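You operate a simulated robot arm through the tools that you are given. There is no shell and no other tool. Be economical: measure what you need, move in short steps, check, and stop when the job is done.

Carry out the task below with a simulated two-armed robot. There is one attempt and no reset: what you move stays moved.

## Task
Pack the purse and the glasses case in the handbag and fasten it.
Fine: shut the flap and hold the bag while you turn the clasp. Set down upright: purse, what you pick out.

Only the result counts: the job must be done as asked and must still hold three seconds after the hand-in. Knocking over, shifting, dropping, spilling or breaking anything else fails it.

## Robot
Two 6-joint arms with two-finger parallel grippers on one trunk, on a base that drives. Base frame: it is fixed to the floor where the robot stands at the start and does not move with it; the origin is under the middle of the robot, x ahead of it, y to its left, z up. Lengths are in mm, angles in degrees, forces in N, time in s.
The left shoulder is at the start at [60, 188, 1297], the right one opposite. With the tool pointing down near the work surface each hand reaches from about 100 to 520 mm from the robot's upright axis, wherever it stands, measured 20 degrees to its own side. Places, roughly: handbag clasp [500, -100, 1100]; handbag flap [600, 0, 1200]; inside of the handbag [500, 0, 1000]. Payload 1.57 kg a hand.
Tool frame (each hand has its own): the origin (TCP) lies between the finger pads and is the grasp point; the fingertips stand 30 mm ahead of it; z points along the fingers, y is the line along which they close. Largest opening 110 mm; finger width 24, thickness 12; the body of the gripper, 48 by 112 mm, starts 78 mm behind the TCP.
Orientation is that of the tool frame in the base frame, as a unit quaternion [x, y, z, w]. With the fingers straight down and closing along the base's y, the tool's x points along the base's -x, its y along +y and its z along -z.

## Interface
- The arms move only by the tool arm_command. It takes "left_moves", "right_moves" or both (then of equal length, played together; a hand with none holds still); each is a list that holds one entry, the list of rows, each a list of 7 numbers: the shift along the tool's x, y, z in mm, then the turn, a rotation vector about the tool's x, y, z in degrees, then the gripper command, from -1 (shut) to 1 (fully open), values between in proportion. In form: [[[x, y, z, ax, ay, az, claw], ...]]. A call has 1 to 20 rows; each row shifts and turns the commanded pose from where the row before left it, along the tool's axes as they then stand. Each row takes 0.2 s and may step no farther than 50 mm and 8.6 degrees from the row before; otherwise, or with a gripper value out of range, the whole call is refused. Where a pose cannot be reached the arm comes as near as it can. A force on the tool above 40 N (or 10 N above the force at the start of the call, whichever is more), or a blocked arm, ends the call early, and 0.2 s more pass. The fingers move at their own pace (about 153 mm/s each) and stop on an object; they squeeze with about 20 N. The grip force told is the motor's: it shows also when the fingers shut on nothing. Time passes only in rows, and 0.2 s behind the last, so rows that do not move let the fingers close. It gives the time, the measured TCP pose, the force on the tool (base axes), the opening and the grip force at its end, in the units of the frame above (readings bear some noise), with the torque about the TCP (base axes, N m) and any sound that the robot's microphone picked up.
- Cameras (640 x 400 px; columns grow to the right, rows downward): "scene" is now at [-6.5, 23.6, 1817.8]; the picture's right is [0.40, -0.92, 0.00], its down [-0.84, -0.37, -0.40] and it looks along [0.37, 0.16, -0.92] (base axes); focal length 214 px, centre (320, 200). "left" rides on the left gripper at [70, -16, -141] in its tool frame; the picture's right is [0.23, 0.97, 0.00], its down [-0.85, 0.20, -0.48] and it looks along [-0.47, 0.11, 0.88] (tool axes); focal length 222 px, centre (320, 200). "right" rides on the right gripper at [70, 16, -141] in its tool frame; the picture's right is [-0.23, 0.97, 0.00], its down [-0.86, -0.20, -0.48] and it looks along [-0.47, -0.11, 0.88] (tool axes); focal length 222 px, centre (320, 200). There is no depth. A picture from a camera that has moved, and an enlarged one, comes with that camera's place and axes in the base frame and with its lens.
- grab_frame(camera): a new picture of that camera. No time passes.
- lift_body(by): slides the trunk up (or, below 0, down) by that many mm; the arms and the scene camera ride with it, the base frame stays. It gives what a move gives, with no picture.
- drive_base(legs): drives the robot by 1 to 6 legs, each [ahead, left, turn to the left] in mm, mm and degrees, along the robot's own axes; the way and the turn of a leg run together, so that a leg with both is an arc; at most 1500 mm and 180 degrees a leg. The arms and the cameras ride along, it lands a little off, and it stops where it bumps. It gives what a move gives.
- turn_head(pan, tilt): turns the head with the scene camera to pan (to the left, within 86 degrees either way) and tilt (down, from -29 to 69), counted from straight ahead of the robot. It gives what a move gives.
- inspect(camera, box): a new picture of the part [left, top, right, bottom] of that camera's present view, enlarged. No time passes.
- sign_off(): hands the job in; it is judged then, once.

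Go step by step. Nothing tells you exact positions but the pictures and the camera data: compare them with the known pose of the tool, close in by small moves and look again before you grip or let go. The budget is 120 turns and 88 pictures, counting those below and the enlarged ones. Unless the task says otherwise, let go and move clear before handing in, and close with one line.

The tools are called by a JSON object that holds its "name" and its "arguments". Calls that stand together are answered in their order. arm_command: Moves the arms, as the interface text tells. Its arguments: {"type":"object","properties":{"left_moves":{"type":"array","items":{"type":"array","items":{"type":"array","items":{"type":"number"}}}},"right_moves":{"type":"array","items":{"type":"array","items":{"type":"array","items":{"type":"number"}}}}},"required":[]} The other tools are called the same way: lift_body (by) slides the trunk up or down; drive_base (legs) drives the base; turn_head (pan, tilt) turns the head that bears the scene camera; grab_frame (camera) takes a picture; inspect (camera, box) takes an enlarged picture of a part of a camera's view; sign_off () hands the job in.

At the start:

```text
clock: 0.0
left_eef_pos: [375.4, 154.7, 1402.9]
left_ee_rot: [0.0, 1.0, 0.001, 0.0]
left_wrist_force: [-0.2, -0.2, 0.1]
left_torque: [0.01, 0.0, -0.01]
left_gripper_width: 109.7
left_grasp_force: 0.0
right_eef_pos: [371.2, -164.1, 1453.1]
right_ee_rot: [0.0, 1.0, 0.0, 0.001]
right_wrist_force: [1.1, -0.4, 0.0]
right_torque: [0.01, -0.01, -0.02]
right_gripper_width: 110.2
right_grasp_force: 0.1
trunk travel left (down, up): [-925.0, 65.0]
robot x, y, heading: [1.5, -3.3, 0.4]
head pan, tilt: [23.6, 66.3]
```

scene: 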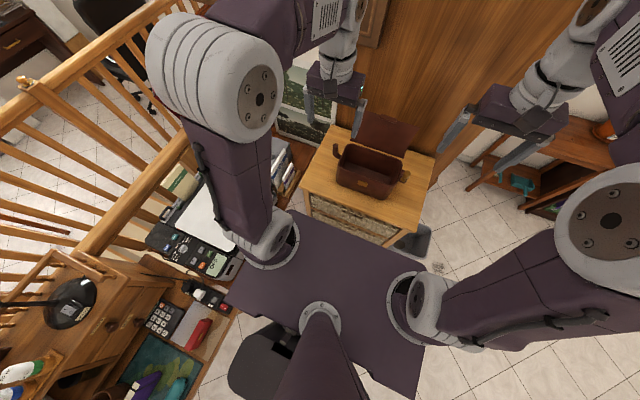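
right: 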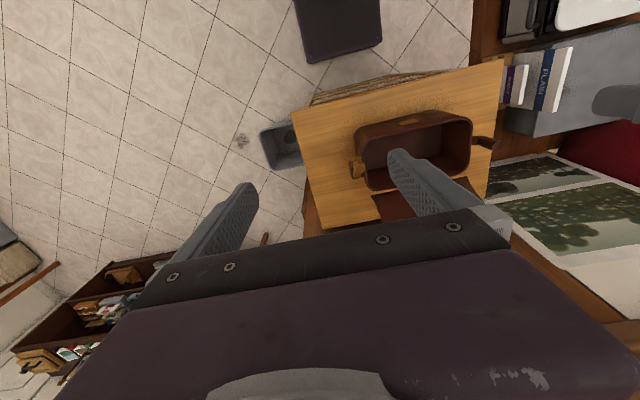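
left: 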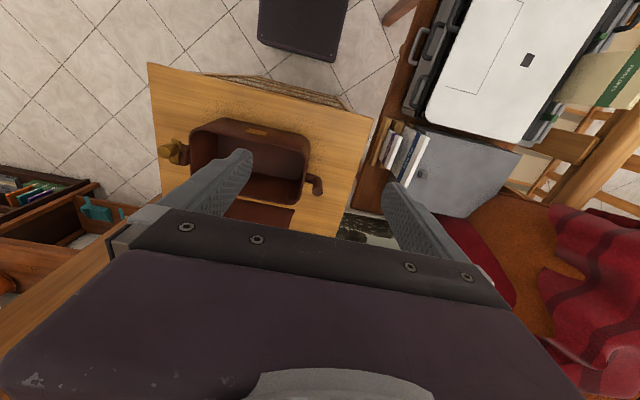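

I see the open handbag on a small wooden table ahead; the purse and glasses case are not evident yet. I'll look around with the head.

{"name": "turn_head", "arguments": {"pan": 0, "tilt": 45}}

{"name": "grab_frame", "arguments": {"camera": "scene"}}

{"name": "turn_head", "arguments": {"pan": 75, "tilt": 45}}

{"name": "grab_frame", "arguments": {"camera": "scene"}}

{"name": "turn_head", "arguments": {"pan": -65, "tilt": 40}}

{"name": "grab_frame", "arguments": {"camera": "scene"}}

```text
clock: 0.9
left_eef_pos: [375.2, 155.5, 1402.7]
left_ee_rot: [0.0, 1.0, 0.0, -0.001]
left_wrist_force: [0.5, 0.5, 0.0]
left_torque: [0.01, 0.0, -0.02]
left_gripper_width: 110.2
left_grasp_force: 0.1
right_eef_pos: [371.8, -163.8, 1452.7]
right_ee_rot: [0.001, 1.0, 0.0, 0.0]
right_wrist_force: [0.0, -1.0, 0.0]
right_torque: [0.03, -0.01, -0.01]
right_gripper_width: 110.1
right_grasp_force: 0.0
trunk travel left (down, up): [-925.0, 65.0]
robot x, y, heading: [1.7, 0.1, 0.1]
head pan, tilt: [0.0, 45.0]
```

```text
84 pictures are left
camera scene: at [20.7, -0.4, 1844.1], right [0.0, -1.0, 0.0], down [-0.71, 0.0, -0.71], along [0.71, 0.0, -0.71], focal length 214 px, centre (320, 200)
```

scene: 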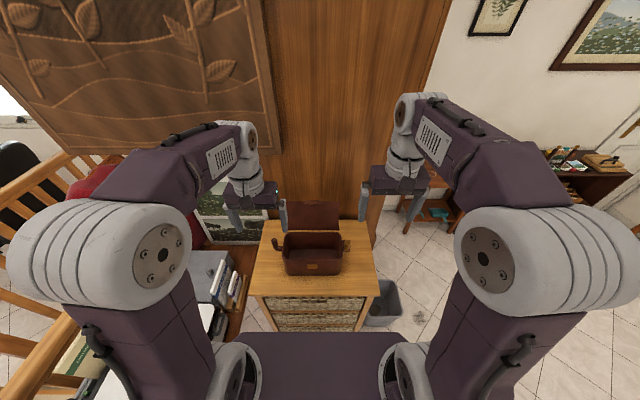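

```text
clock: 2.3
left_eef_pos: [374.9, 155.5, 1403.5]
left_ee_rot: [-0.001, 1.0, 0.0, 0.001]
left_wrist_force: [0.1, -0.4, 1.0]
left_torque: [0.03, -0.01, -0.03]
left_gripper_width: 110.0
left_grasp_force: 0.1
right_eef_pos: [372.0, -163.5, 1451.8]
right_ee_rot: [0.0, 1.0, 0.0, 0.0]
right_wrist_force: [0.3, 0.2, 0.2]
right_torque: [-0.02, 0.04, -0.03]
right_gripper_width: 109.8
right_grasp_force: 0.1
trunk travel left (down, up): [-925.0, 65.0]
robot x, y, heading: [0.1, 1.0, 0.2]
head pan, tilt: [75.0, 45.0]
```

```text
83 pictures are left
camera scene: at [-39.4, 78.2, 1844.2], right [0.97, -0.26, 0.0], down [-0.18, -0.68, -0.71], along [0.18, 0.68, -0.71], focal length 214 px, centre (320, 200)
```

scene: 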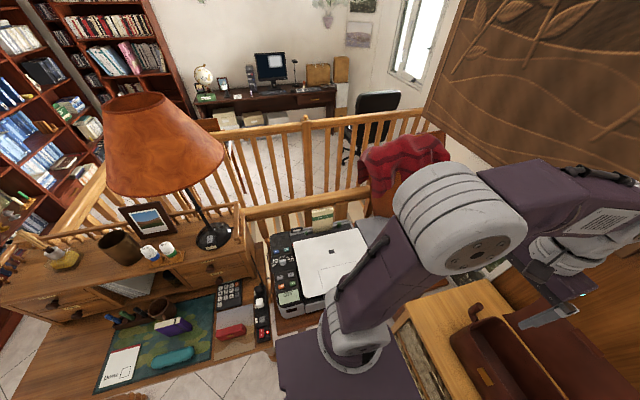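

```text
clock: 4.6
left_eef_pos: [375.3, 155.9, 1403.3]
left_ee_rot: [0.0, 1.0, 0.0, 0.0]
left_wrist_force: [-0.8, 0.0, -0.9]
left_torque: [0.0, 0.0, -0.01]
left_gripper_width: 110.0
left_grasp_force: 0.0
right_eef_pos: [372.6, -163.4, 1452.1]
right_ee_rot: [0.0, 1.0, 0.0, -0.001]
right_wrist_force: [0.0, -0.2, 0.3]
right_torque: [0.0, 0.0, 0.01]
right_gripper_width: 110.2
right_grasp_force: 0.1
trunk travel left (down, up): [-925.0, 65.0]
robot x, y, heading: [3.0, -3.2, -0.1]
head pan, tilt: [-65.0, 40.0]
```

```text
82 pictures are left
camera scene: at [-24.5, -77.4, 1851.4], right [-0.91, -0.42, 0.0], down [-0.27, 0.58, -0.77], along [0.32, -0.69, -0.64], focal length 214 px, centre (320, 200)
```

scene: 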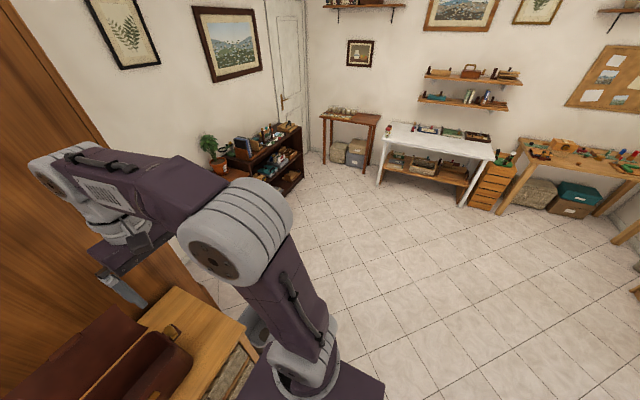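

A desk stands to the left with small items on it (purple, teal, red). I'll turn the head back and enlarge it.

{"name": "turn_head", "arguments": {"pan": 85, "tilt": 60}}

{"name": "grab_frame", "arguments": {"camera": "scene"}}

{"name": "inspect", "arguments": {"camera": "scene", "box": [120, 120, 320, 300]}}

```text
clock: 6.9
left_eef_pos: [375.1, 156.0, 1404.1]
left_ee_rot: [0.0, 1.0, 0.0, 0.0]
left_wrist_force: [-0.2, 0.4, 0.3]
left_torque: [0.02, -0.02, 0.0]
left_gripper_width: 110.0
left_grasp_force: 0.1
right_eef_pos: [371.9, -164.3, 1452.2]
right_ee_rot: [0.0, 1.0, 0.0, 0.0]
right_wrist_force: [-0.5, -0.3, 0.1]
right_torque: [0.03, -0.01, 0.03]
right_gripper_width: 110.2
right_grasp_force: 0.1
trunk travel left (down, up): [-925.0, 65.0]
robot x, y, heading: [0.1, -1.4, 0.1]
head pan, tilt: [85.0, 60.0]
```

```text
81 pictures are left
camera scene: at [-54.7, 66.0, 1824.7], right [1.0, -0.09, 0.0], down [-0.08, -0.86, -0.5], along [0.04, 0.5, -0.87], focal length 214 px, centre (320, 200)
```

scene: 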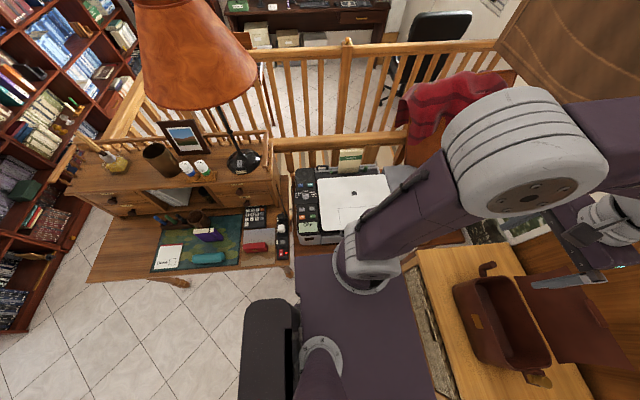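

```text
2.22 times, centred on (220, 210) of scene
camera zoom: at [-54.7, 66.0, 1824.7], right [1.0, -0.09, 0.0], down [-0.08, -0.86, -0.5], along [0.04, 0.5, -0.87], focal length 477 px, centre (542, 178)
```

zoom: 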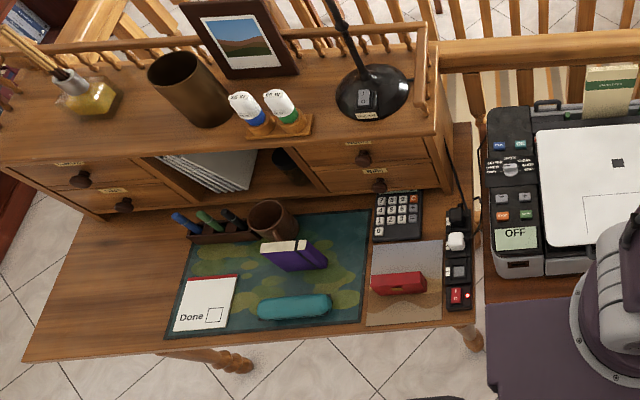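

The desk is to my left-rear (teal, purple and red objects on it around x -350…-600, y 400…500). I'll back off, shift right and turn to face it.

{"name": "drive_base", "arguments": {"legs": [[-200, 0, 0], [-280, -150, 0], [0, 0, 90]]}}

{"name": "turn_head", "arguments": {"pan": 0, "tilt": 50}}

{"name": "grab_frame", "arguments": {"camera": "scene"}}

{"name": "inspect", "arguments": {"camera": "scene", "box": [220, 140, 420, 265]}}

```text
clock: 14.0
left_eef_pos: [-620.5, 233.7, 1402.8]
left_ee_rot: [-0.688, 0.725, 0.0, 0.0]
left_wrist_force: [-0.1, -1.1, 0.2]
left_torque: [0.01, -0.04, -0.01]
left_gripper_width: 110.2
left_grasp_force: 0.0
right_eef_pos: [-301.3, 214.4, 1451.4]
right_ee_rot: [-0.688, 0.725, 0.001, 0.0]
right_wrist_force: [-0.5, 0.8, 0.0]
right_torque: [-0.01, 0.02, 0.02]
right_gripper_width: 110.0
right_grasp_force: 0.1
trunk travel left (down, up): [-925.0, 65.0]
robot x, y, heading: [-482.2, -149.1, 87.1]
head pan, tilt: [85.0, 60.0]
```

```text
clock: 15.6
left_eef_pos: [-620.3, 233.0, 1403.9]
left_ee_rot: [-0.689, 0.725, 0.0, 0.0]
left_wrist_force: [-0.2, 0.1, 1.7]
left_torque: [0.01, -0.02, 0.0]
left_gripper_width: 110.3
left_grasp_force: 0.0
right_eef_pos: [-302.2, 214.2, 1451.2]
right_ee_rot: [-0.688, 0.726, 0.0, 0.0]
right_wrist_force: [0.0, 0.4, 0.5]
right_torque: [0.01, 0.03, 0.04]
right_gripper_width: 109.8
right_grasp_force: 0.0
trunk travel left (down, up): [-925.0, 65.0]
robot x, y, heading: [-486.4, -149.9, 87.3]
head pan, tilt: [0.0, 50.0]
```

```text
79 pictures are left
camera scene: at [-484.8, -132.1, 1837.3], right [1.0, -0.05, 0.0], down [-0.04, -0.77, -0.64], along [0.03, 0.64, -0.77], focal length 214 px, centre (320, 200)
```

scene: 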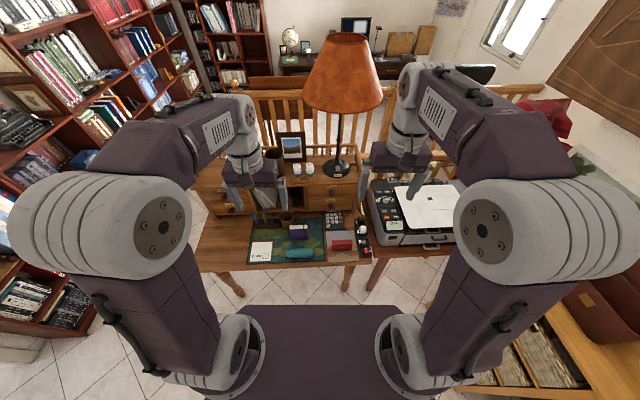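

```text
3.20 times, centred on (320, 202) of scene
camera zoom: at [-484.8, -132.1, 1837.3], right [1.0, -0.05, 0.0], down [-0.04, -0.77, -0.64], along [0.03, 0.64, -0.77], focal length 686 px, centre (320, 192)
```

zoom: 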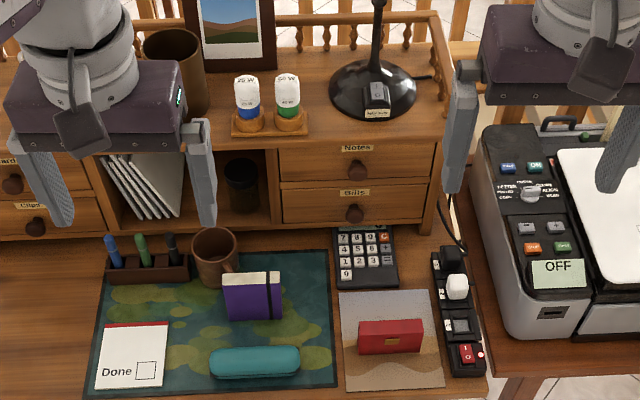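

Teal glasses case at about (-570, 388, 790) and red purse with gold snap at about (-340, 414, 790) on the desk. I'll move a little closer and lower the trunk, then view with the hand cameras.

{"name": "drive_base", "arguments": {"legs": [[100, 0, 2.7]]}}

{"name": "lift_body", "arguments": {"by": -250}}

{"name": "grab_frame", "arguments": {"camera": "right"}}

{"name": "grab_frame", "arguments": {"camera": "left"}}

{"name": "grab_frame", "arguments": {"camera": "scene"}}

```text
clock: 16.7
left_eef_pos: [-633.4, 314.1, 1405.6]
left_ee_rot: [-0.705, 0.709, 0.002, 0.002]
left_wrist_force: [-0.8, -0.2, 0.1]
left_torque: [0.07, -0.03, -0.03]
left_gripper_width: 110.3
left_grasp_force: 0.0
right_eef_pos: [-315.3, 307.9, 1454.9]
right_ee_rot: [-0.705, 0.71, 0.003, 0.002]
right_wrist_force: [0.2, -0.9, -0.4]
right_torque: [0.08, 0.01, 0.03]
right_gripper_width: 109.9
right_grasp_force: 0.2
trunk travel left (down, up): [-925.0, 65.0]
robot x, y, heading: [-479.8, -55.1, 89.5]
head pan, tilt: [0.0, 50.0]
```

```text
clock: 19.3
left_eef_pos: [-634.0, 323.0, 1154.1]
left_ee_rot: [-0.704, 0.71, 0.0, 0.0]
left_wrist_force: [0.1, -0.7, 0.2]
left_torque: [0.02, -0.03, -0.01]
left_gripper_width: 109.9
left_grasp_force: 0.1
right_eef_pos: [-316.1, 318.3, 1202.2]
right_ee_rot: [-0.705, 0.709, 0.001, 0.0]
right_wrist_force: [-0.2, -0.3, -0.3]
right_torque: [-0.03, 0.03, 0.02]
right_gripper_width: 110.0
right_grasp_force: 0.1
trunk travel left (down, up): [-675.0, 315.0]
robot x, y, heading: [-479.7, -51.9, 89.7]
head pan, tilt: [0.0, 50.0]
```

```text
77 pictures are left
camera right: at [-332.1, 247.6, 1343.4], right [-0.97, 0.23, 0.0], down [0.21, 0.85, 0.48], along [0.11, 0.47, -0.88], focal length 222 px, centre (320, 200)
```

right: 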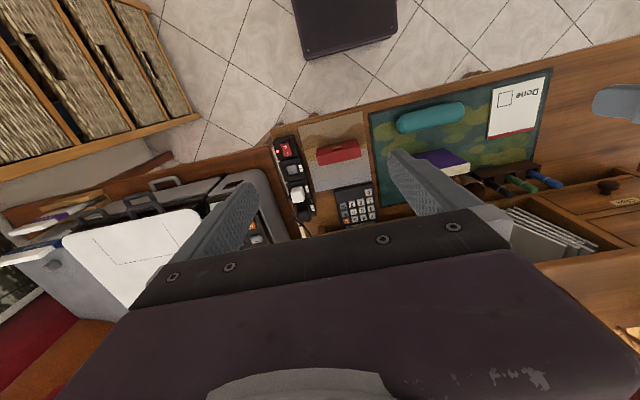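

```text
76 pictures are left
camera left: at [-619.3, 252.7, 1294.8], right [-0.98, -0.22, 0.0], down [-0.19, 0.86, 0.48], along [-0.11, 0.47, -0.88], focal length 222 px, centre (320, 200)
```

left: 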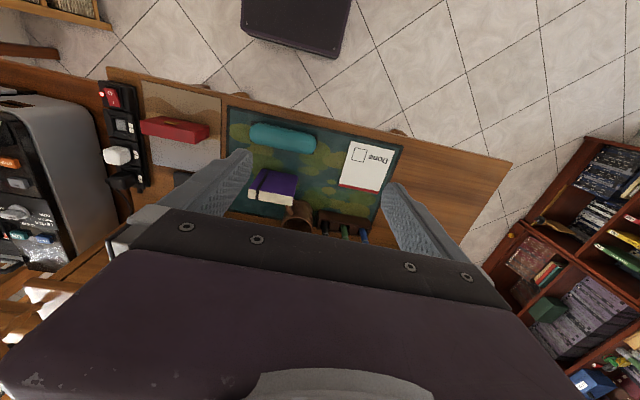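

```text
75 pictures are left
camera scene: at [-482.6, -36.3, 1587.3], right [1.0, -0.01, 0.0], down [-0.01, -0.77, -0.64], along [0.0, 0.64, -0.77], focal length 214 px, centre (320, 200)
```

scene: 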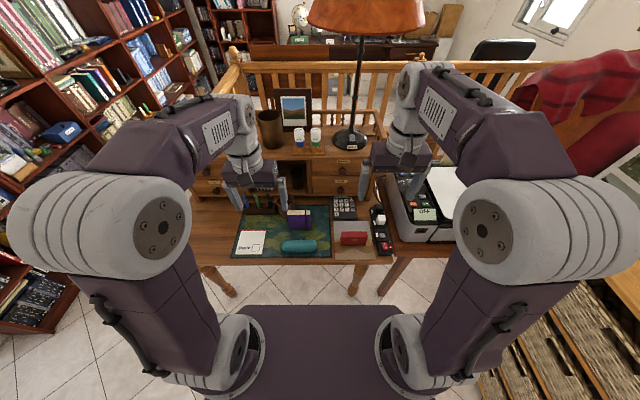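

The case is near (-567, 387, ~789) and the purse near (-340, 412, ~805), both long along base x. I'll turn both grippers 90° so they close along base y, and bring them above the objects.

{"name": "arm_command", "arguments": {"left_moves": [[[0, 0, 0, 0, 0, 8.2, 1], [0, 0, 0, 0, 0, 8.2, 1], [0, 0, 0, 0, 0, 8.2, 1], [0, 0, 0, 0, 0, 8.2, 1], [0, 0, 0, 0, 0, 8.2, 1], [0, 0, 0, 0, 0, 8.2, 1], [0, 0, 0, 0, 0, 8.2, 1], [0, 0, 0, 0, 0, 8.2, 1], [0, 0, 0, 0, 0, 8.2, 1], [0, 0, 0, 0, 0, 8.2, 1], [0, 0, 0, 0, 0, 8, 1], [-11, 11, 32, 0, 0, 0, 1], [-11, 11, 32, 0, 0, 0, 1], [-11, 11, 32, 0, 0, 0, 1], [-11, 11, 32, 0, 0, 0, 1], [-11, 11, 32, 0, 0, 0, 1], [-11, 11, 32, 0, 0, 0, 1], [0, 0, 0, 0, 0, 0, 1]]], "right_moves": [[[0, 0, 0, 0, 0, -8.2, 1], [0, 0, 0, 0, 0, -8.2, 1], [0, 0, 0, 0, 0, -8.2, 1], [0, 0, 0, 0, 0, -8.2, 1], [0, 0, 0, 0, 0, -8.2, 1], [0, 0, 0, 0, 0, -8.2, 1], [0, 0, 0, 0, 0, -8.2, 1], [0, 0, 0, 0, 0, -8.2, 1], [0, 0, 0, 0, 0, -8.2, 1], [0, 0, 0, 0, 0, -8.2, 1], [0, 0, 0, 0, 0, -8, 1], [-4, -15.7, 40, 0, 0, 0, 1], [-4, -15.7, 40, 0, 0, 0, 1], [-4, -15.7, 40, 0, 0, 0, 1], [-4, -15.7, 40, 0, 0, 0, 1], [-4, -15.7, 40, 0, 0, 0, 1], [-4, -15.7, 40, 0, 0, 0, 1], [0, 0, 0, 0, 0, 0, 1]]]}}

{"name": "grab_frame", "arguments": {"camera": "right"}}

{"name": "grab_frame", "arguments": {"camera": "left"}}

```text
clock: 23.1
left_eef_pos: [-570.5, 389.9, 962.3]
left_ee_rot: [0.003, 1.0, 0.001, 0.0]
left_wrist_force: [-0.8, 0.0, 0.5]
left_torque: [0.03, 0.01, 0.04]
left_gripper_width: 110.0
left_grasp_force: 0.0
right_eef_pos: [-340.9, 410.8, 958.2]
right_ee_rot: [1.0, -0.003, 0.0, -0.001]
right_wrist_force: [0.6, -1.4, 0.9]
right_torque: [0.0, 0.0, -0.02]
right_gripper_width: 110.2
right_grasp_force: 0.0
trunk travel left (down, up): [-675.0, 315.0]
robot x, y, heading: [-479.5, -57.0, 89.7]
head pan, tilt: [0.0, 50.0]
```

```text
74 pictures are left
camera right: at [-270.7, 394.6, 1100.5], right [-0.23, -0.97, 0.0], down [-0.85, 0.2, 0.48], along [-0.47, 0.11, -0.88], focal length 222 px, centre (320, 200)
```

right: 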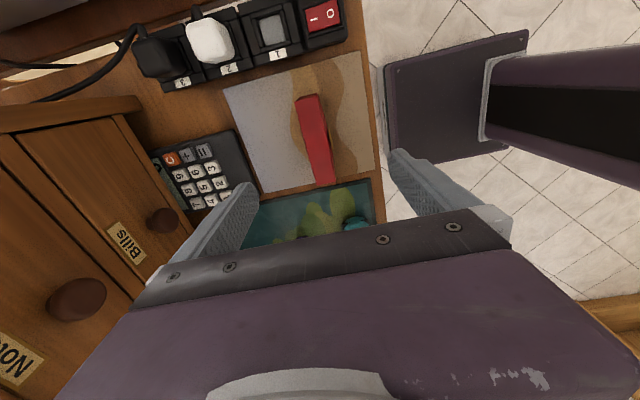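

```text
73 pictures are left
camera left: at [-640.1, 374.5, 1103.8], right [-0.22, 0.98, 0.0], down [0.86, 0.19, 0.48], along [0.47, 0.11, -0.88], focal length 222 px, centre (320, 200)
```

left: 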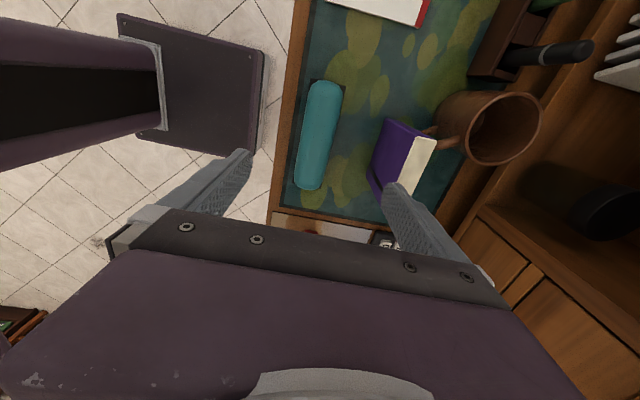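

The case spans y≈362–409, yawed about 4°, with the purple notebook behind it at y≥470. I'll enlarge the views to judge the heights before descending.

{"name": "inspect", "arguments": {"camera": "right", "box": [220, 50, 420, 240]}}

{"name": "inspect", "arguments": {"camera": "scene", "box": [220, 180, 420, 280]}}

```text
2.11 times, centred on (320, 145) of right
camera zoom: at [-270.7, 394.6, 1100.5], right [-0.23, -0.97, 0.0], down [-0.85, 0.2, 0.48], along [-0.47, 0.11, -0.88], focal length 468 px, centre (320, 316)
```

zoom: 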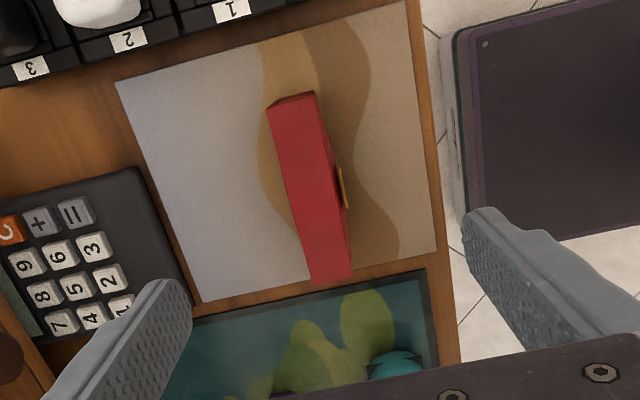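

```text
3.20 times, centred on (320, 230) of scene
camera zoom: at [-482.7, -38.1, 1587.3], right [1.0, -0.01, 0.0], down [-0.01, -0.77, -0.64], along [0.0, 0.64, -0.77], focal length 686 px, centre (320, 104)
```

zoom: 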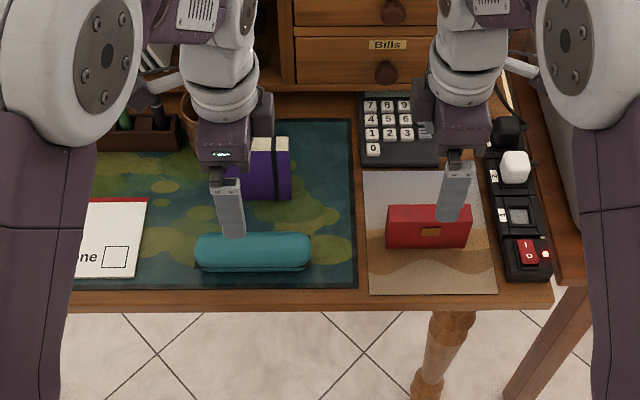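

The purse stands upright (≈105×25×75, snap toward me) and the case is ≈150×47×35. I'll narrow the grippers, align and descend partway.

{"name": "arm_command", "arguments": {"left_moves": [[[-6, -4, 0, 0, 0, -4, 0.45], [0, 0, 0, 0, 0, 0, 0.45], [0, 0, 35, 0, 0, 0, 0.45], [0, 0, 35, 0, 0, 0, 0.45], [0, 0, 35, 0, 0, 0, 0.45], [0, 0, 20, 0, 0, 0, 0.45], [0, 0, 0, 0, 0, 0, 0.45]]], "right_moves": [[[3, -3, 0, 0, 0, 2, 0.27], [0, 0, 0, 0, 0, 0, 0.27], [0, 0, 30, 0, 0, 0, 0.27], [0, 0, 30, 0, 0, 0, 0.27], [0, 0, 20, 0, 0, 0, 0.27], [0, 0, 0, 0, 0, 0, 0.27], [0, 0, 0, 0, 0, 0, 0.27]]]}}

{"name": "grab_frame", "arguments": {"camera": "right"}}

{"name": "grab_frame", "arguments": {"camera": "left"}}

```text
clock: 24.7
left_eef_pos: [-561.8, 386.6, 838.6]
left_ee_rot: [-0.032, 1.0, 0.001, 0.0]
left_wrist_force: [0.1, 0.3, 0.6]
left_torque: [0.02, 0.02, 0.0]
left_gripper_width: 79.9
left_grasp_force: 0.1
right_eef_pos: [-339.1, 417.1, 882.3]
right_ee_rot: [1.0, -0.021, 0.0, 0.001]
right_wrist_force: [0.6, -0.4, 1.0]
right_torque: [-0.04, -0.01, 0.0]
right_gripper_width: 69.9
right_grasp_force: 0.0
trunk travel left (down, up): [-675.0, 315.0]
robot x, y, heading: [-484.8, -54.2, 89.7]
head pan, tilt: [0.0, 50.0]
```

```text
70 pictures are left
camera right: at [-269.3, 397.1, 1024.0], right [-0.27, -0.96, 0.0], down [-0.85, 0.23, 0.48], along [-0.46, 0.13, -0.88], focal length 222 px, centre (320, 200)
```

right: 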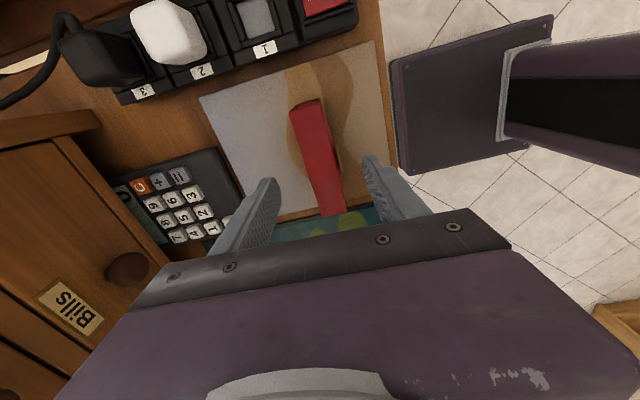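

```text
69 pictures are left
camera left: at [-630.3, 364.5, 980.0], right [-0.29, 0.96, 0.0], down [0.84, 0.25, 0.48], along [0.46, 0.14, -0.88], focal length 222 px, centre (320, 200)
```

left: 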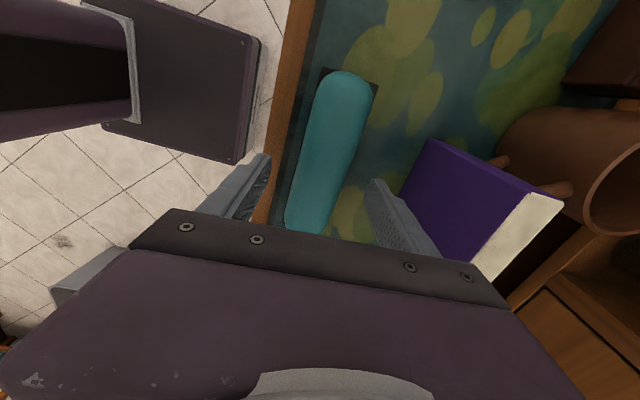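

Both are straddled well. I'll descend the rest in small steps: left to z≈800, right to z≈812.

{"name": "arm_command", "arguments": {"left_moves": [[[0, 1, 13, 0, 0, 0, 0.45], [0, 0, 13, 0, 0, 0, 0.45], [0, 0, 12, 0, 0, 0, 0.45], [0, 0, 0, 0, 0, 0, 0.45]]], "right_moves": [[[-1, 0, 24, 0, 0, 0, 0.27], [0, 0, 24, 0, 0, 0, 0.27], [0, 0, 22, 0, 0, 0, 0.27], [0, 0, 0, 0, 0, 0, 0.27]]]}}

{"name": "grab_frame", "arguments": {"camera": "right"}}

{"name": "grab_frame", "arguments": {"camera": "left"}}

{"name": "inspect", "arguments": {"camera": "scene", "box": [220, 180, 420, 280]}}

```text
clock: 25.7
left_eef_pos: [-563.9, 385.8, 800.4]
left_ee_rot: [-0.031, 1.0, 0.0, 0.0]
left_wrist_force: [-1.2, -0.6, 0.5]
left_torque: [0.03, 0.0, 0.0]
left_gripper_width: 79.6
left_grasp_force: 0.1
right_eef_pos: [-339.0, 417.2, 811.9]
right_ee_rot: [1.0, -0.021, 0.0, 0.0]
right_wrist_force: [0.5, -0.7, 0.0]
right_torque: [0.01, -0.01, -0.02]
right_gripper_width: 69.7
right_grasp_force: 0.1
trunk travel left (down, up): [-675.0, 315.0]
robot x, y, heading: [-480.8, -54.8, 89.8]
head pan, tilt: [0.0, 50.0]
```

```text
68 pictures are left
camera right: at [-269.9, 397.3, 953.8], right [-0.27, -0.96, 0.0], down [-0.85, 0.23, 0.48], along [-0.46, 0.13, -0.88], focal length 222 px, centre (320, 200)
```

right: 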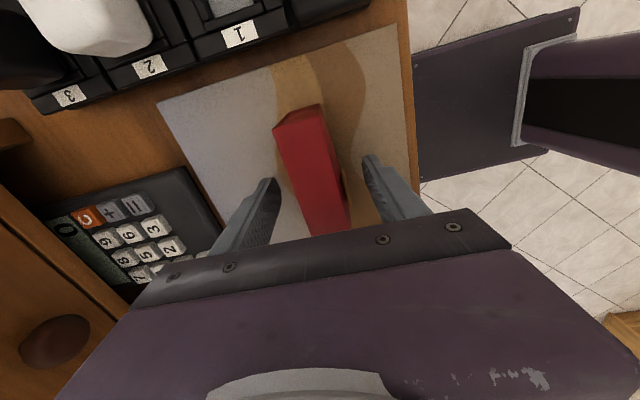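

```text
67 pictures are left
camera left: at [-631.6, 364.4, 941.3], right [-0.29, 0.96, 0.0], down [0.84, 0.25, 0.48], along [0.46, 0.14, -0.88], focal length 222 px, centre (320, 200)
```

left: 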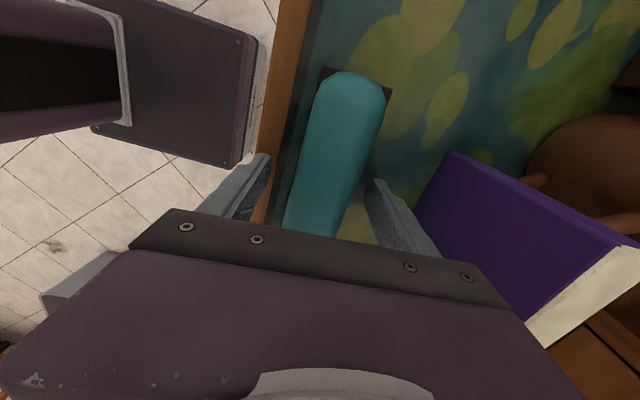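

```text
3.20 times, centred on (320, 230) of scene
camera zoom: at [-482.7, -36.7, 1587.3], right [1.0, -0.01, 0.0], down [-0.01, -0.77, -0.64], along [0.0, 0.64, -0.77], focal length 686 px, centre (320, 104)
```

zoom: 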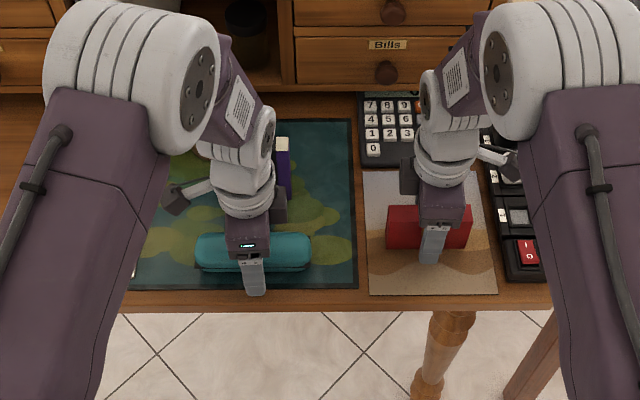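

Both objects are between the fingers. I'll close both grippers.

{"name": "arm_command", "arguments": {"left_moves": [[[0, 0, 3, 0, 0, 0, 0.1], [0, 0, 0, 0, 0, 0, -0.2], [0, 0, 0, 0, 0, 0, -0.5], [0, 0, 0, 0, 0, 0, -1], [0, 0, 0, 0, 0, 0, -1], [0, 0, 0, 0, 0, 0, -1]]], "right_moves": [[[0, 0, 0, 0, 0, 0, 0.0], [0, 0, 0, 0, 0, 0, -0.3], [0, 0, 0, 0, 0, 0, -0.5], [0, 0, 0, 0, 0, 0, -1], [0, 0, 0, 0, 0, 0, -1], [0, 0, 0, 0, 0, 0, -1]]]}}

```text
clock: 27.1
left_eef_pos: [-562.7, 385.6, 796.7]
left_ee_rot: [-0.032, 0.999, 0.0, -0.001]
left_wrist_force: [0.0, 0.4, 2.5]
left_torque: [-0.06, -0.1, 0.07]
left_gripper_width: 44.7
left_grasp_force: 19.7
right_eef_pos: [-339.4, 415.9, 812.0]
right_ee_rot: [1.0, -0.021, 0.0, 0.001]
right_wrist_force: [0.3, 0.4, -0.4]
right_torque: [0.01, -0.01, 0.05]
right_gripper_width: 33.6
right_grasp_force: 19.8
trunk travel left (down, up): [-675.0, 315.0]
robot x, y, heading: [-481.3, -55.9, 89.7]
head pan, tilt: [0.0, 50.0]
```

Both are gripped (44.7 and 33.6 mm wide). I'll lift slowly and check.

{"name": "arm_command", "arguments": {"left_moves": [[[0, 0, -10, 0, 0, 0, -1], [0, 0, -15, 0, 0, 0, -1], [0, 0, -25, 0, 0, 0, -1], [0, 0, -25, 0, 0, 0, -1], [0, 0, -25, 0, 0, 0, -1]]], "right_moves": [[[0, 0, -10, 0, 0, 0, -1], [0, 0, -15, 0, 0, 0, -1], [0, 0, -25, 0, 0, 0, -1], [0, 0, -25, 0, 0, 0, -1], [0, 0, -25, 0, 0, 0, -1]]]}}

{"name": "grab_frame", "arguments": {"camera": "scene"}}

{"name": "inspect", "arguments": {"camera": "scene", "box": [220, 180, 420, 280]}}

```text
clock: 28.3
left_eef_pos: [-563.9, 382.3, 896.5]
left_ee_rot: [-0.031, 1.0, 0.001, 0.0]
left_wrist_force: [0.7, 0.0, -1.4]
left_torque: [0.01, -0.02, -0.02]
left_gripper_width: 44.6
left_grasp_force: 20.0
right_eef_pos: [-339.3, 414.1, 916.0]
right_ee_rot: [1.0, -0.021, 0.0, 0.0]
right_wrist_force: [-0.7, 0.4, -1.7]
right_torque: [0.05, 0.02, 0.01]
right_gripper_width: 33.7
right_grasp_force: 20.5
trunk travel left (down, up): [-675.0, 315.0]
robot x, y, heading: [-483.3, -54.3, 89.8]
head pan, tilt: [0.0, 50.0]
```

```text
65 pictures are left
camera scene: at [-482.8, -37.4, 1587.2], right [1.0, -0.01, 0.0], down [-0.01, -0.77, -0.64], along [0.0, 0.64, -0.77], focal length 214 px, centre (320, 200)
```

scene: 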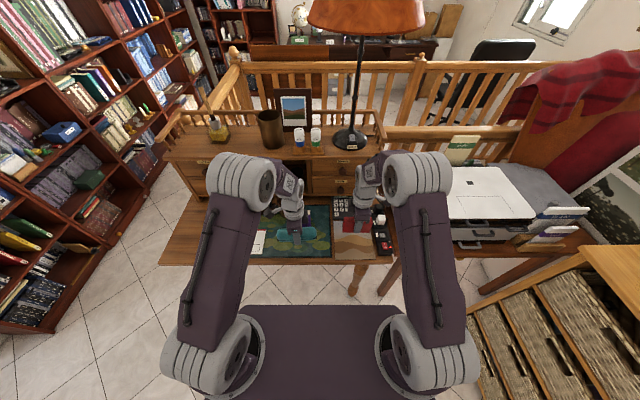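

```text
3.20 times, centred on (320, 230) of scene
camera zoom: at [-482.8, -37.4, 1587.2], right [1.0, -0.01, 0.0], down [-0.01, -0.77, -0.64], along [0.0, 0.64, -0.77], focal length 686 px, centre (320, 104)
```

zoom: 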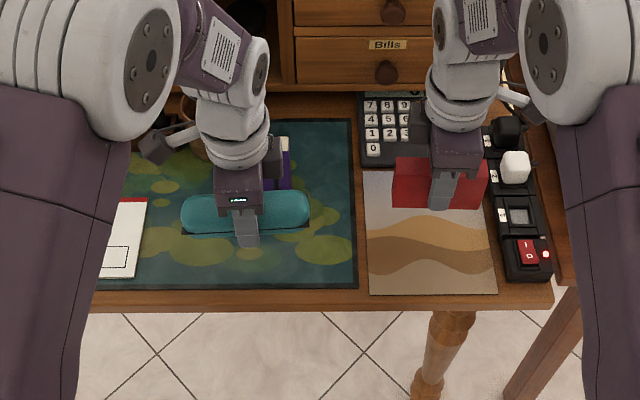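

Both items are held level. I'll raise the trunk, back off, turn back toward the bag and look at it.

{"name": "lift_body", "arguments": {"by": 310}}

{"name": "drive_base", "arguments": {"legs": [[-160, 0, 0], [0, 0, -89.8], [250, 0, 0]]}}

{"name": "turn_head", "arguments": {"pan": 0, "tilt": 40}}

{"name": "grab_frame", "arguments": {"camera": "scene"}}

{"name": "inspect", "arguments": {"camera": "scene", "box": [220, 120, 420, 245]}}

```text
clock: 31.4
left_eef_pos: [-563.6, 384.9, 1206.5]
left_ee_rot: [-0.032, 1.0, 0.0, 0.0]
left_wrist_force: [-0.7, 0.5, -1.2]
left_torque: [0.0, -0.01, 0.01]
left_gripper_width: 44.4
left_grasp_force: 19.6
right_eef_pos: [-337.9, 414.4, 1225.4]
right_ee_rot: [1.0, -0.021, 0.001, 0.001]
right_wrist_force: [-0.1, 0.1, -1.3]
right_torque: [-0.01, 0.0, 0.0]
right_gripper_width: 33.7
right_grasp_force: 19.6
trunk travel left (down, up): [-985.0, 5.0]
robot x, y, heading: [-479.6, -51.7, 89.7]
head pan, tilt: [0.0, 50.0]
```

```text
clock: 37.9
left_eef_pos: [196.7, -107.9, 1207.6]
left_ee_rot: [0.672, 0.741, 0.001, 0.001]
left_wrist_force: [-1.2, 0.3, -1.9]
left_torque: [-0.01, -0.01, 0.0]
left_gripper_width: 44.5
left_grasp_force: 20.3
right_eef_pos: [236.7, -331.0, 1227.1]
right_ee_rot: [-0.704, 0.71, -0.001, 0.001]
right_wrist_force: [-0.3, 0.5, -1.0]
right_torque: [-0.02, -0.02, 0.01]
right_gripper_width: 33.7
right_grasp_force: 19.7
trunk travel left (down, up): [-985.0, 5.0]
robot x, y, heading: [-231.8, -205.2, 1.5]
head pan, tilt: [0.0, 50.0]
```

```text
clock: 38.7
left_eef_pos: [200.6, -108.4, 1206.2]
left_ee_rot: [0.672, 0.741, 0.0, 0.001]
left_wrist_force: [0.0, 0.2, -1.2]
left_torque: [-0.02, -0.01, -0.01]
left_gripper_width: 44.8
left_grasp_force: 19.7
right_eef_pos: [239.9, -331.6, 1226.5]
right_ee_rot: [-0.705, 0.71, 0.0, 0.0]
right_wrist_force: [-0.3, -0.1, -1.6]
right_torque: [0.0, 0.0, 0.01]
right_gripper_width: 33.9
right_grasp_force: 20.1
trunk travel left (down, up): [-985.0, 5.0]
robot x, y, heading: [-235.2, -206.8, 1.5]
head pan, tilt: [0.0, 40.0]
```

```text
63 pictures are left
camera scene: at [-209.5, -205.1, 1911.4], right [0.03, -1.0, 0.0], down [-0.64, -0.02, -0.77], along [0.77, 0.02, -0.64], focal length 214 px, centre (320, 200)
```

scene: 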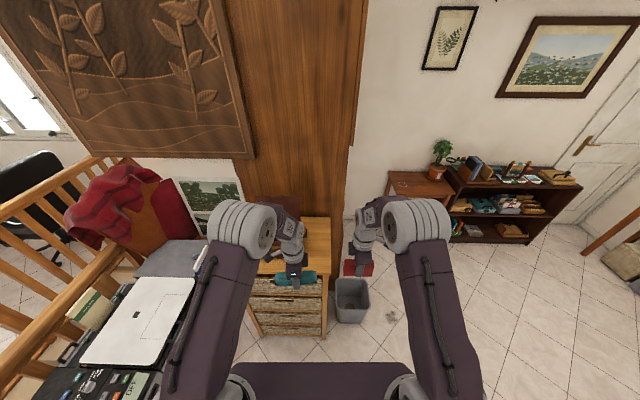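

```text
3.20 times, centred on (320, 182) of scene
camera zoom: at [-209.5, -205.1, 1911.4], right [0.03, -1.0, 0.0], down [-0.64, -0.02, -0.77], along [0.77, 0.02, -0.64], focal length 686 px, centre (320, 256)
```

zoom: 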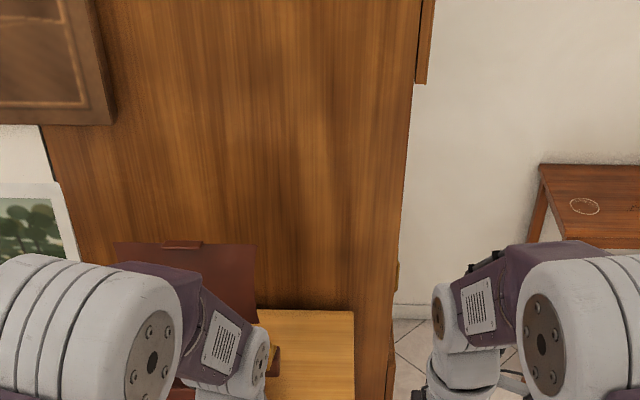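

I'm off to the right by ~205 mm. I'll sidestep left to face the bag squarely and look again.

{"name": "drive_base", "arguments": {"legs": [[0, 205, -1.5]]}}

{"name": "grab_frame", "arguments": {"camera": "scene"}}

{"name": "inspect", "arguments": {"camera": "scene", "box": [240, 180, 400, 280]}}

{"name": "grab_frame", "arguments": {"camera": "left"}}

{"name": "grab_frame", "arguments": {"camera": "right"}}

```text
clock: 40.3
left_eef_pos: [201.1, 74.8, 1206.6]
left_ee_rot: [0.682, 0.731, 0.002, -0.002]
left_wrist_force: [0.5, 0.0, -1.5]
left_torque: [0.05, 0.02, -0.02]
left_gripper_width: 44.4
left_grasp_force: 20.2
right_eef_pos: [233.8, -148.3, 1225.1]
right_ee_rot: [-0.694, 0.72, 0.001, 0.001]
right_wrist_force: [0.2, -0.4, -1.7]
right_torque: [0.07, -0.01, 0.02]
right_gripper_width: 33.5
right_grasp_force: 20.5
trunk travel left (down, up): [-985.0, 5.0]
robot x, y, heading: [-236.1, -3.0, -0.1]
head pan, tilt: [0.0, 40.0]
```

```text
61 pictures are left
camera scene: at [-210.1, -11.0, 1911.4], right [0.0, -1.0, 0.0], down [-0.64, 0.0, -0.77], along [0.77, 0.0, -0.64], focal length 214 px, centre (320, 200)
```

scene: 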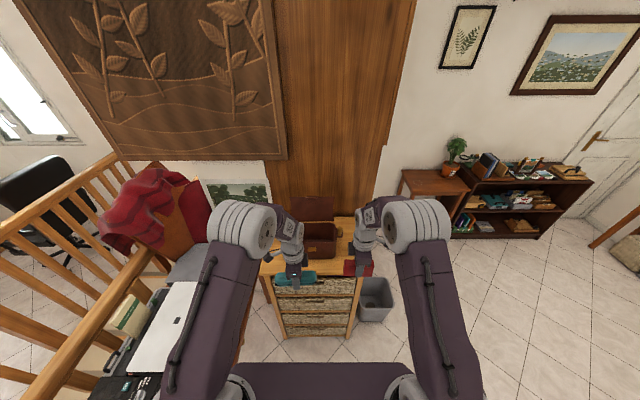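

```text
4.00 times, centred on (320, 230) of scene
camera zoom: at [-210.1, -11.0, 1911.4], right [0.0, -1.0, 0.0], down [-0.64, 0.0, -0.77], along [0.77, 0.0, -0.64], focal length 858 px, centre (320, 80)
```

zoom: 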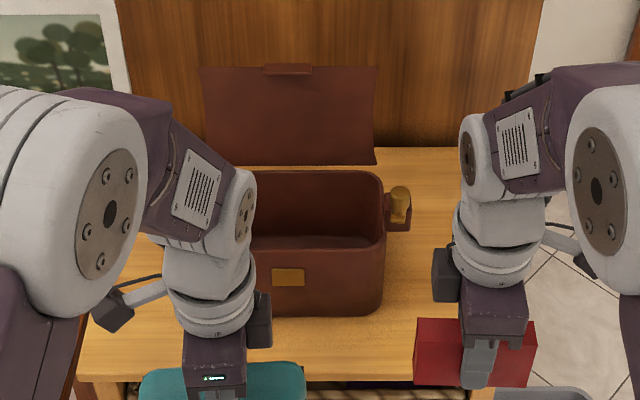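

```text
59 pictures are left
camera left: at [180.4, 143.6, 1347.8], right [0.96, 0.29, 0.0], down [0.26, -0.84, 0.47], along [0.14, -0.45, -0.88], focal length 222 px, centre (320, 200)
```

left: 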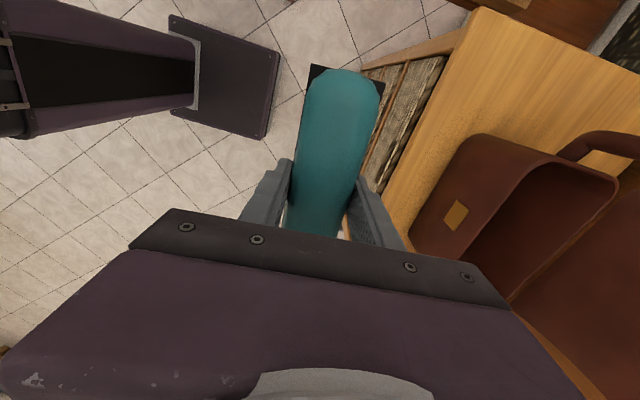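

```text
58 pictures are left
camera right: at [215.7, -218.0, 1365.7], right [-0.96, 0.26, 0.0], down [0.23, 0.85, 0.48], along [0.13, 0.47, -0.88], focal length 222 px, centre (320, 200)
```

right: 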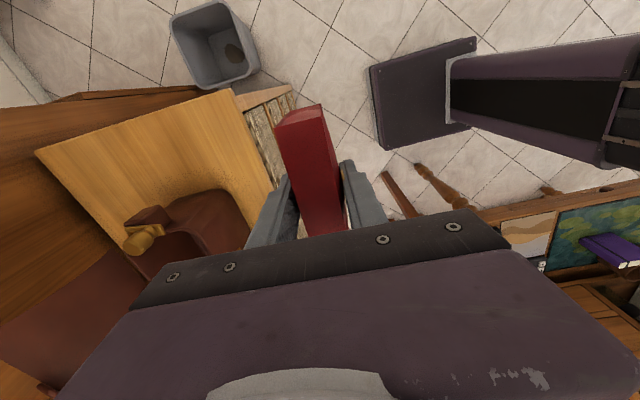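

The bag opening spans about x 440–555, y −80…148, rim z≈1096, table z≈975, and the brass knob clasp is at about (495, −107, 1116). I'll pull the hands back, then drive closer.

{"name": "arm_command", "arguments": {"left_moves": [[[0, -40, 0, 0, 0, 0, -1], [0, -40, 0, 0, 0, 0, -1], [0, -40, 0, 0, 0, 0, -1], [0, 0, 0, 0, 0, 0, -1]]], "right_moves": [[[0, 40, 0, 0, 0, 0, -1], [0, 40, 0, 0, 0, 0, -1], [0, 40, 0, 0, 0, 0, -1], [0, 0, 0, 0, 0, 0, -1]]]}}

{"name": "drive_base", "arguments": {"legs": [[310, 10, 0]]}}

{"name": "turn_head", "arguments": {"pan": 0, "tilt": 55}}

{"name": "grab_frame", "arguments": {"camera": "scene"}}

{"name": "grab_frame", "arguments": {"camera": "left"}}

{"name": "grab_frame", "arguments": {"camera": "right"}}

```text
clock: 41.3
left_eef_pos: [81.6, 77.6, 1206.8]
left_ee_rot: [0.683, 0.731, 0.0, 0.0]
left_wrist_force: [0.0, -0.1, -1.0]
left_torque: [-0.05, 0.02, 0.01]
left_gripper_width: 44.7
left_grasp_force: 20.1
right_eef_pos: [116.1, -137.0, 1224.7]
right_ee_rot: [-0.694, 0.72, -0.001, -0.001]
right_wrist_force: [-0.6, 0.0, -0.9]
right_torque: [-0.03, 0.02, -0.01]
right_gripper_width: 33.8
right_grasp_force: 20.3
trunk travel left (down, up): [-985.0, 5.0]
robot x, y, heading: [-235.0, -5.4, 0.1]
head pan, tilt: [0.0, 40.0]
```

```text
clock: 43.3
left_eef_pos: [382.1, 81.2, 1207.6]
left_ee_rot: [0.686, 0.728, 0.001, 0.001]
left_wrist_force: [-0.5, 0.9, -1.4]
left_torque: [-0.03, -0.02, -0.02]
left_gripper_width: 44.6
left_grasp_force: 19.6
right_eef_pos: [414.5, -134.1, 1225.1]
right_ee_rot: [-0.69, 0.723, 0.0, 0.0]
right_wrist_force: [-0.6, 0.2, -1.8]
right_torque: [0.02, 0.01, 0.01]
right_gripper_width: 33.7
right_grasp_force: 20.3
trunk travel left (down, up): [-985.0, 5.0]
robot x, y, heading: [69.2, 11.4, -0.8]
head pan, tilt: [0.0, 40.0]
```

```text
clock: 44.1
left_eef_pos: [383.8, 80.7, 1207.2]
left_ee_rot: [0.686, 0.728, 0.0, -0.001]
left_wrist_force: [0.1, -0.4, -1.5]
left_torque: [0.0, 0.0, 0.0]
left_gripper_width: 44.7
left_grasp_force: 19.9
right_eef_pos: [417.2, -133.0, 1223.9]
right_ee_rot: [-0.69, 0.724, 0.0, 0.001]
right_wrist_force: [-0.4, -0.5, -0.9]
right_torque: [-0.01, 0.04, 0.0]
right_gripper_width: 33.7
right_grasp_force: 20.3
trunk travel left (down, up): [-985.0, 5.0]
robot x, y, heading: [66.5, 5.1, -0.5]
head pan, tilt: [0.0, 55.0]
```

```text
57 pictures are left
camera scene: at [79.1, 4.5, 1890.8], right [-0.01, -1.0, 0.0], down [-0.82, 0.01, -0.57], along [0.57, -0.01, -0.82], focal length 214 px, centre (320, 200)
```

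scene: 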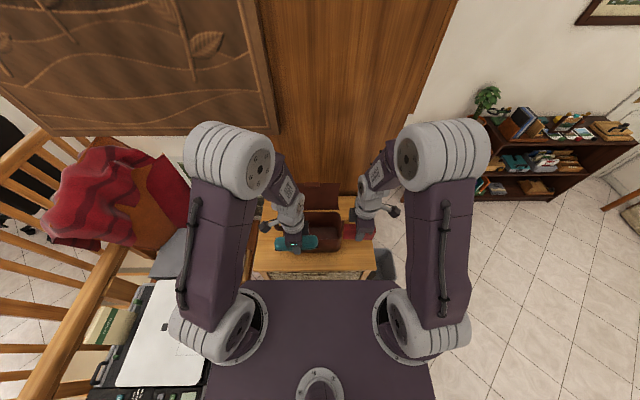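

```text
56 pictures are left
camera left: at [363.7, 148.9, 1348.7], right [0.96, 0.28, 0.0], down [0.25, -0.84, 0.48], along [0.14, -0.46, -0.88], focal length 222 px, centre (320, 200)
```

left: 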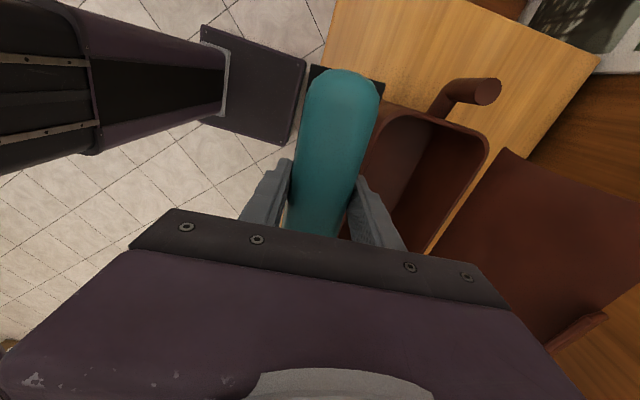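

```text
55 pictures are left
camera right: at [398.6, -202.6, 1366.9], right [-0.96, 0.27, 0.0], down [0.24, 0.85, 0.48], along [0.13, 0.46, -0.88], focal length 222 px, centre (320, 200)
```

right: 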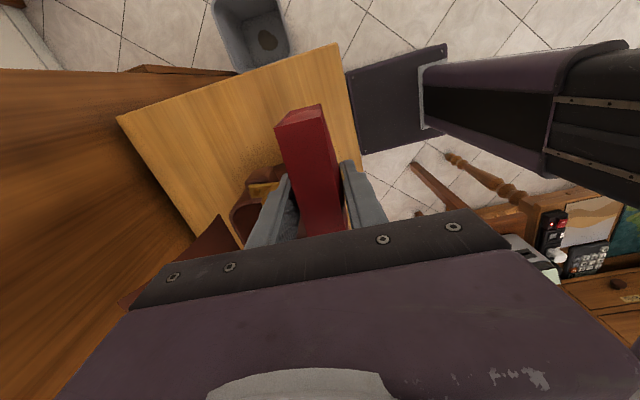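

The flap stands at about x 595, so there's room. I'll park the left hand a bit further left and bring the purse above the back-right part of the opening.

{"name": "arm_command", "arguments": {"left_moves": [[[20, -10, 0, 0, 0, 0, -1], [20, -10, 0, 0, 0, 0, -1], [20, -10, 0, 0, 0, 0, -1], [0, 0, 0, 0, 0, 0, -1], [0, 0, 0, 0, 0, 0, -1]]], "right_moves": [[[0, 0, -15, 0, 0, -2.7, -1], [-28, -25, 0, 0, 0, 0, -1], [-28, -25, 0, 0, 0, 0, -1], [-28, -25, 0, 0, 0, 0, -1], [-28, -25, 0, 0, 0, 0, -1]]]}}

{"name": "grab_frame", "arguments": {"camera": "right"}}

{"name": "inspect", "arguments": {"camera": "scene", "box": [240, 160, 400, 280]}}

```text
clock: 45.3
left_eef_pos: [351.2, 140.7, 1204.6]
left_ee_rot: [0.687, 0.727, 0.0, 0.0]
left_wrist_force: [0.1, 0.3, -1.2]
left_torque: [-0.01, 0.01, -0.01]
left_gripper_width: 44.9
left_grasp_force: 19.9
right_eef_pos: [517.8, -20.2, 1240.6]
right_ee_rot: [-0.707, 0.707, 0.0, 0.0]
right_wrist_force: [0.5, 0.0, -0.9]
right_torque: [-0.02, 0.03, -0.02]
right_gripper_width: 33.8
right_grasp_force: 20.4
trunk travel left (down, up): [-985.0, 5.0]
robot x, y, heading: [69.4, 2.3, -0.6]
head pan, tilt: [0.0, 55.0]
```

```text
54 pictures are left
camera right: at [502.5, -90.5, 1382.2], right [-0.97, 0.23, 0.0], down [0.2, 0.86, 0.48], along [0.11, 0.47, -0.88], focal length 222 px, centre (320, 200)
```

right: 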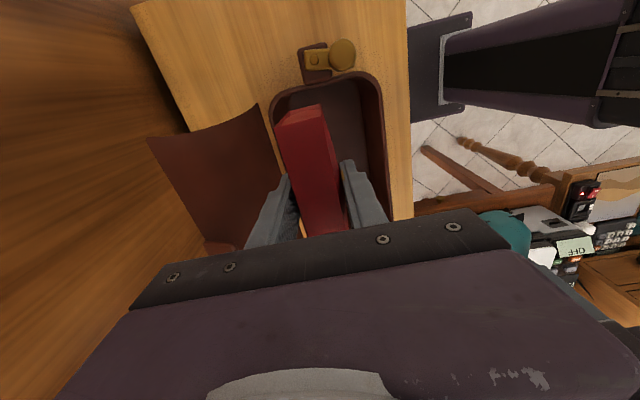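

```text
3.33 times, centred on (320, 220) of scene
camera zoom: at [79.8, 5.8, 1890.8], right [-0.01, -1.0, 0.0], down [-0.82, 0.01, -0.57], along [0.57, -0.01, -0.82], focal length 715 px, centre (320, 133)
```

zoom: 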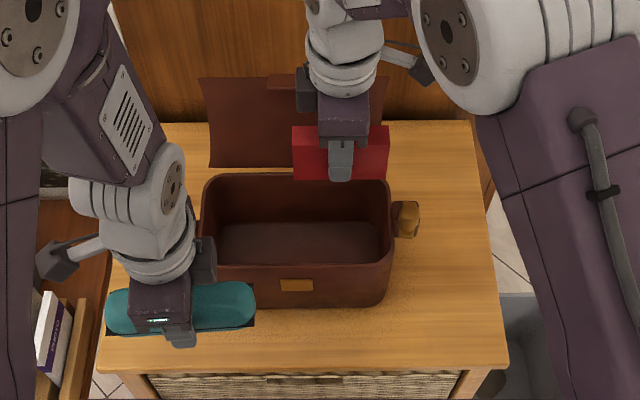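

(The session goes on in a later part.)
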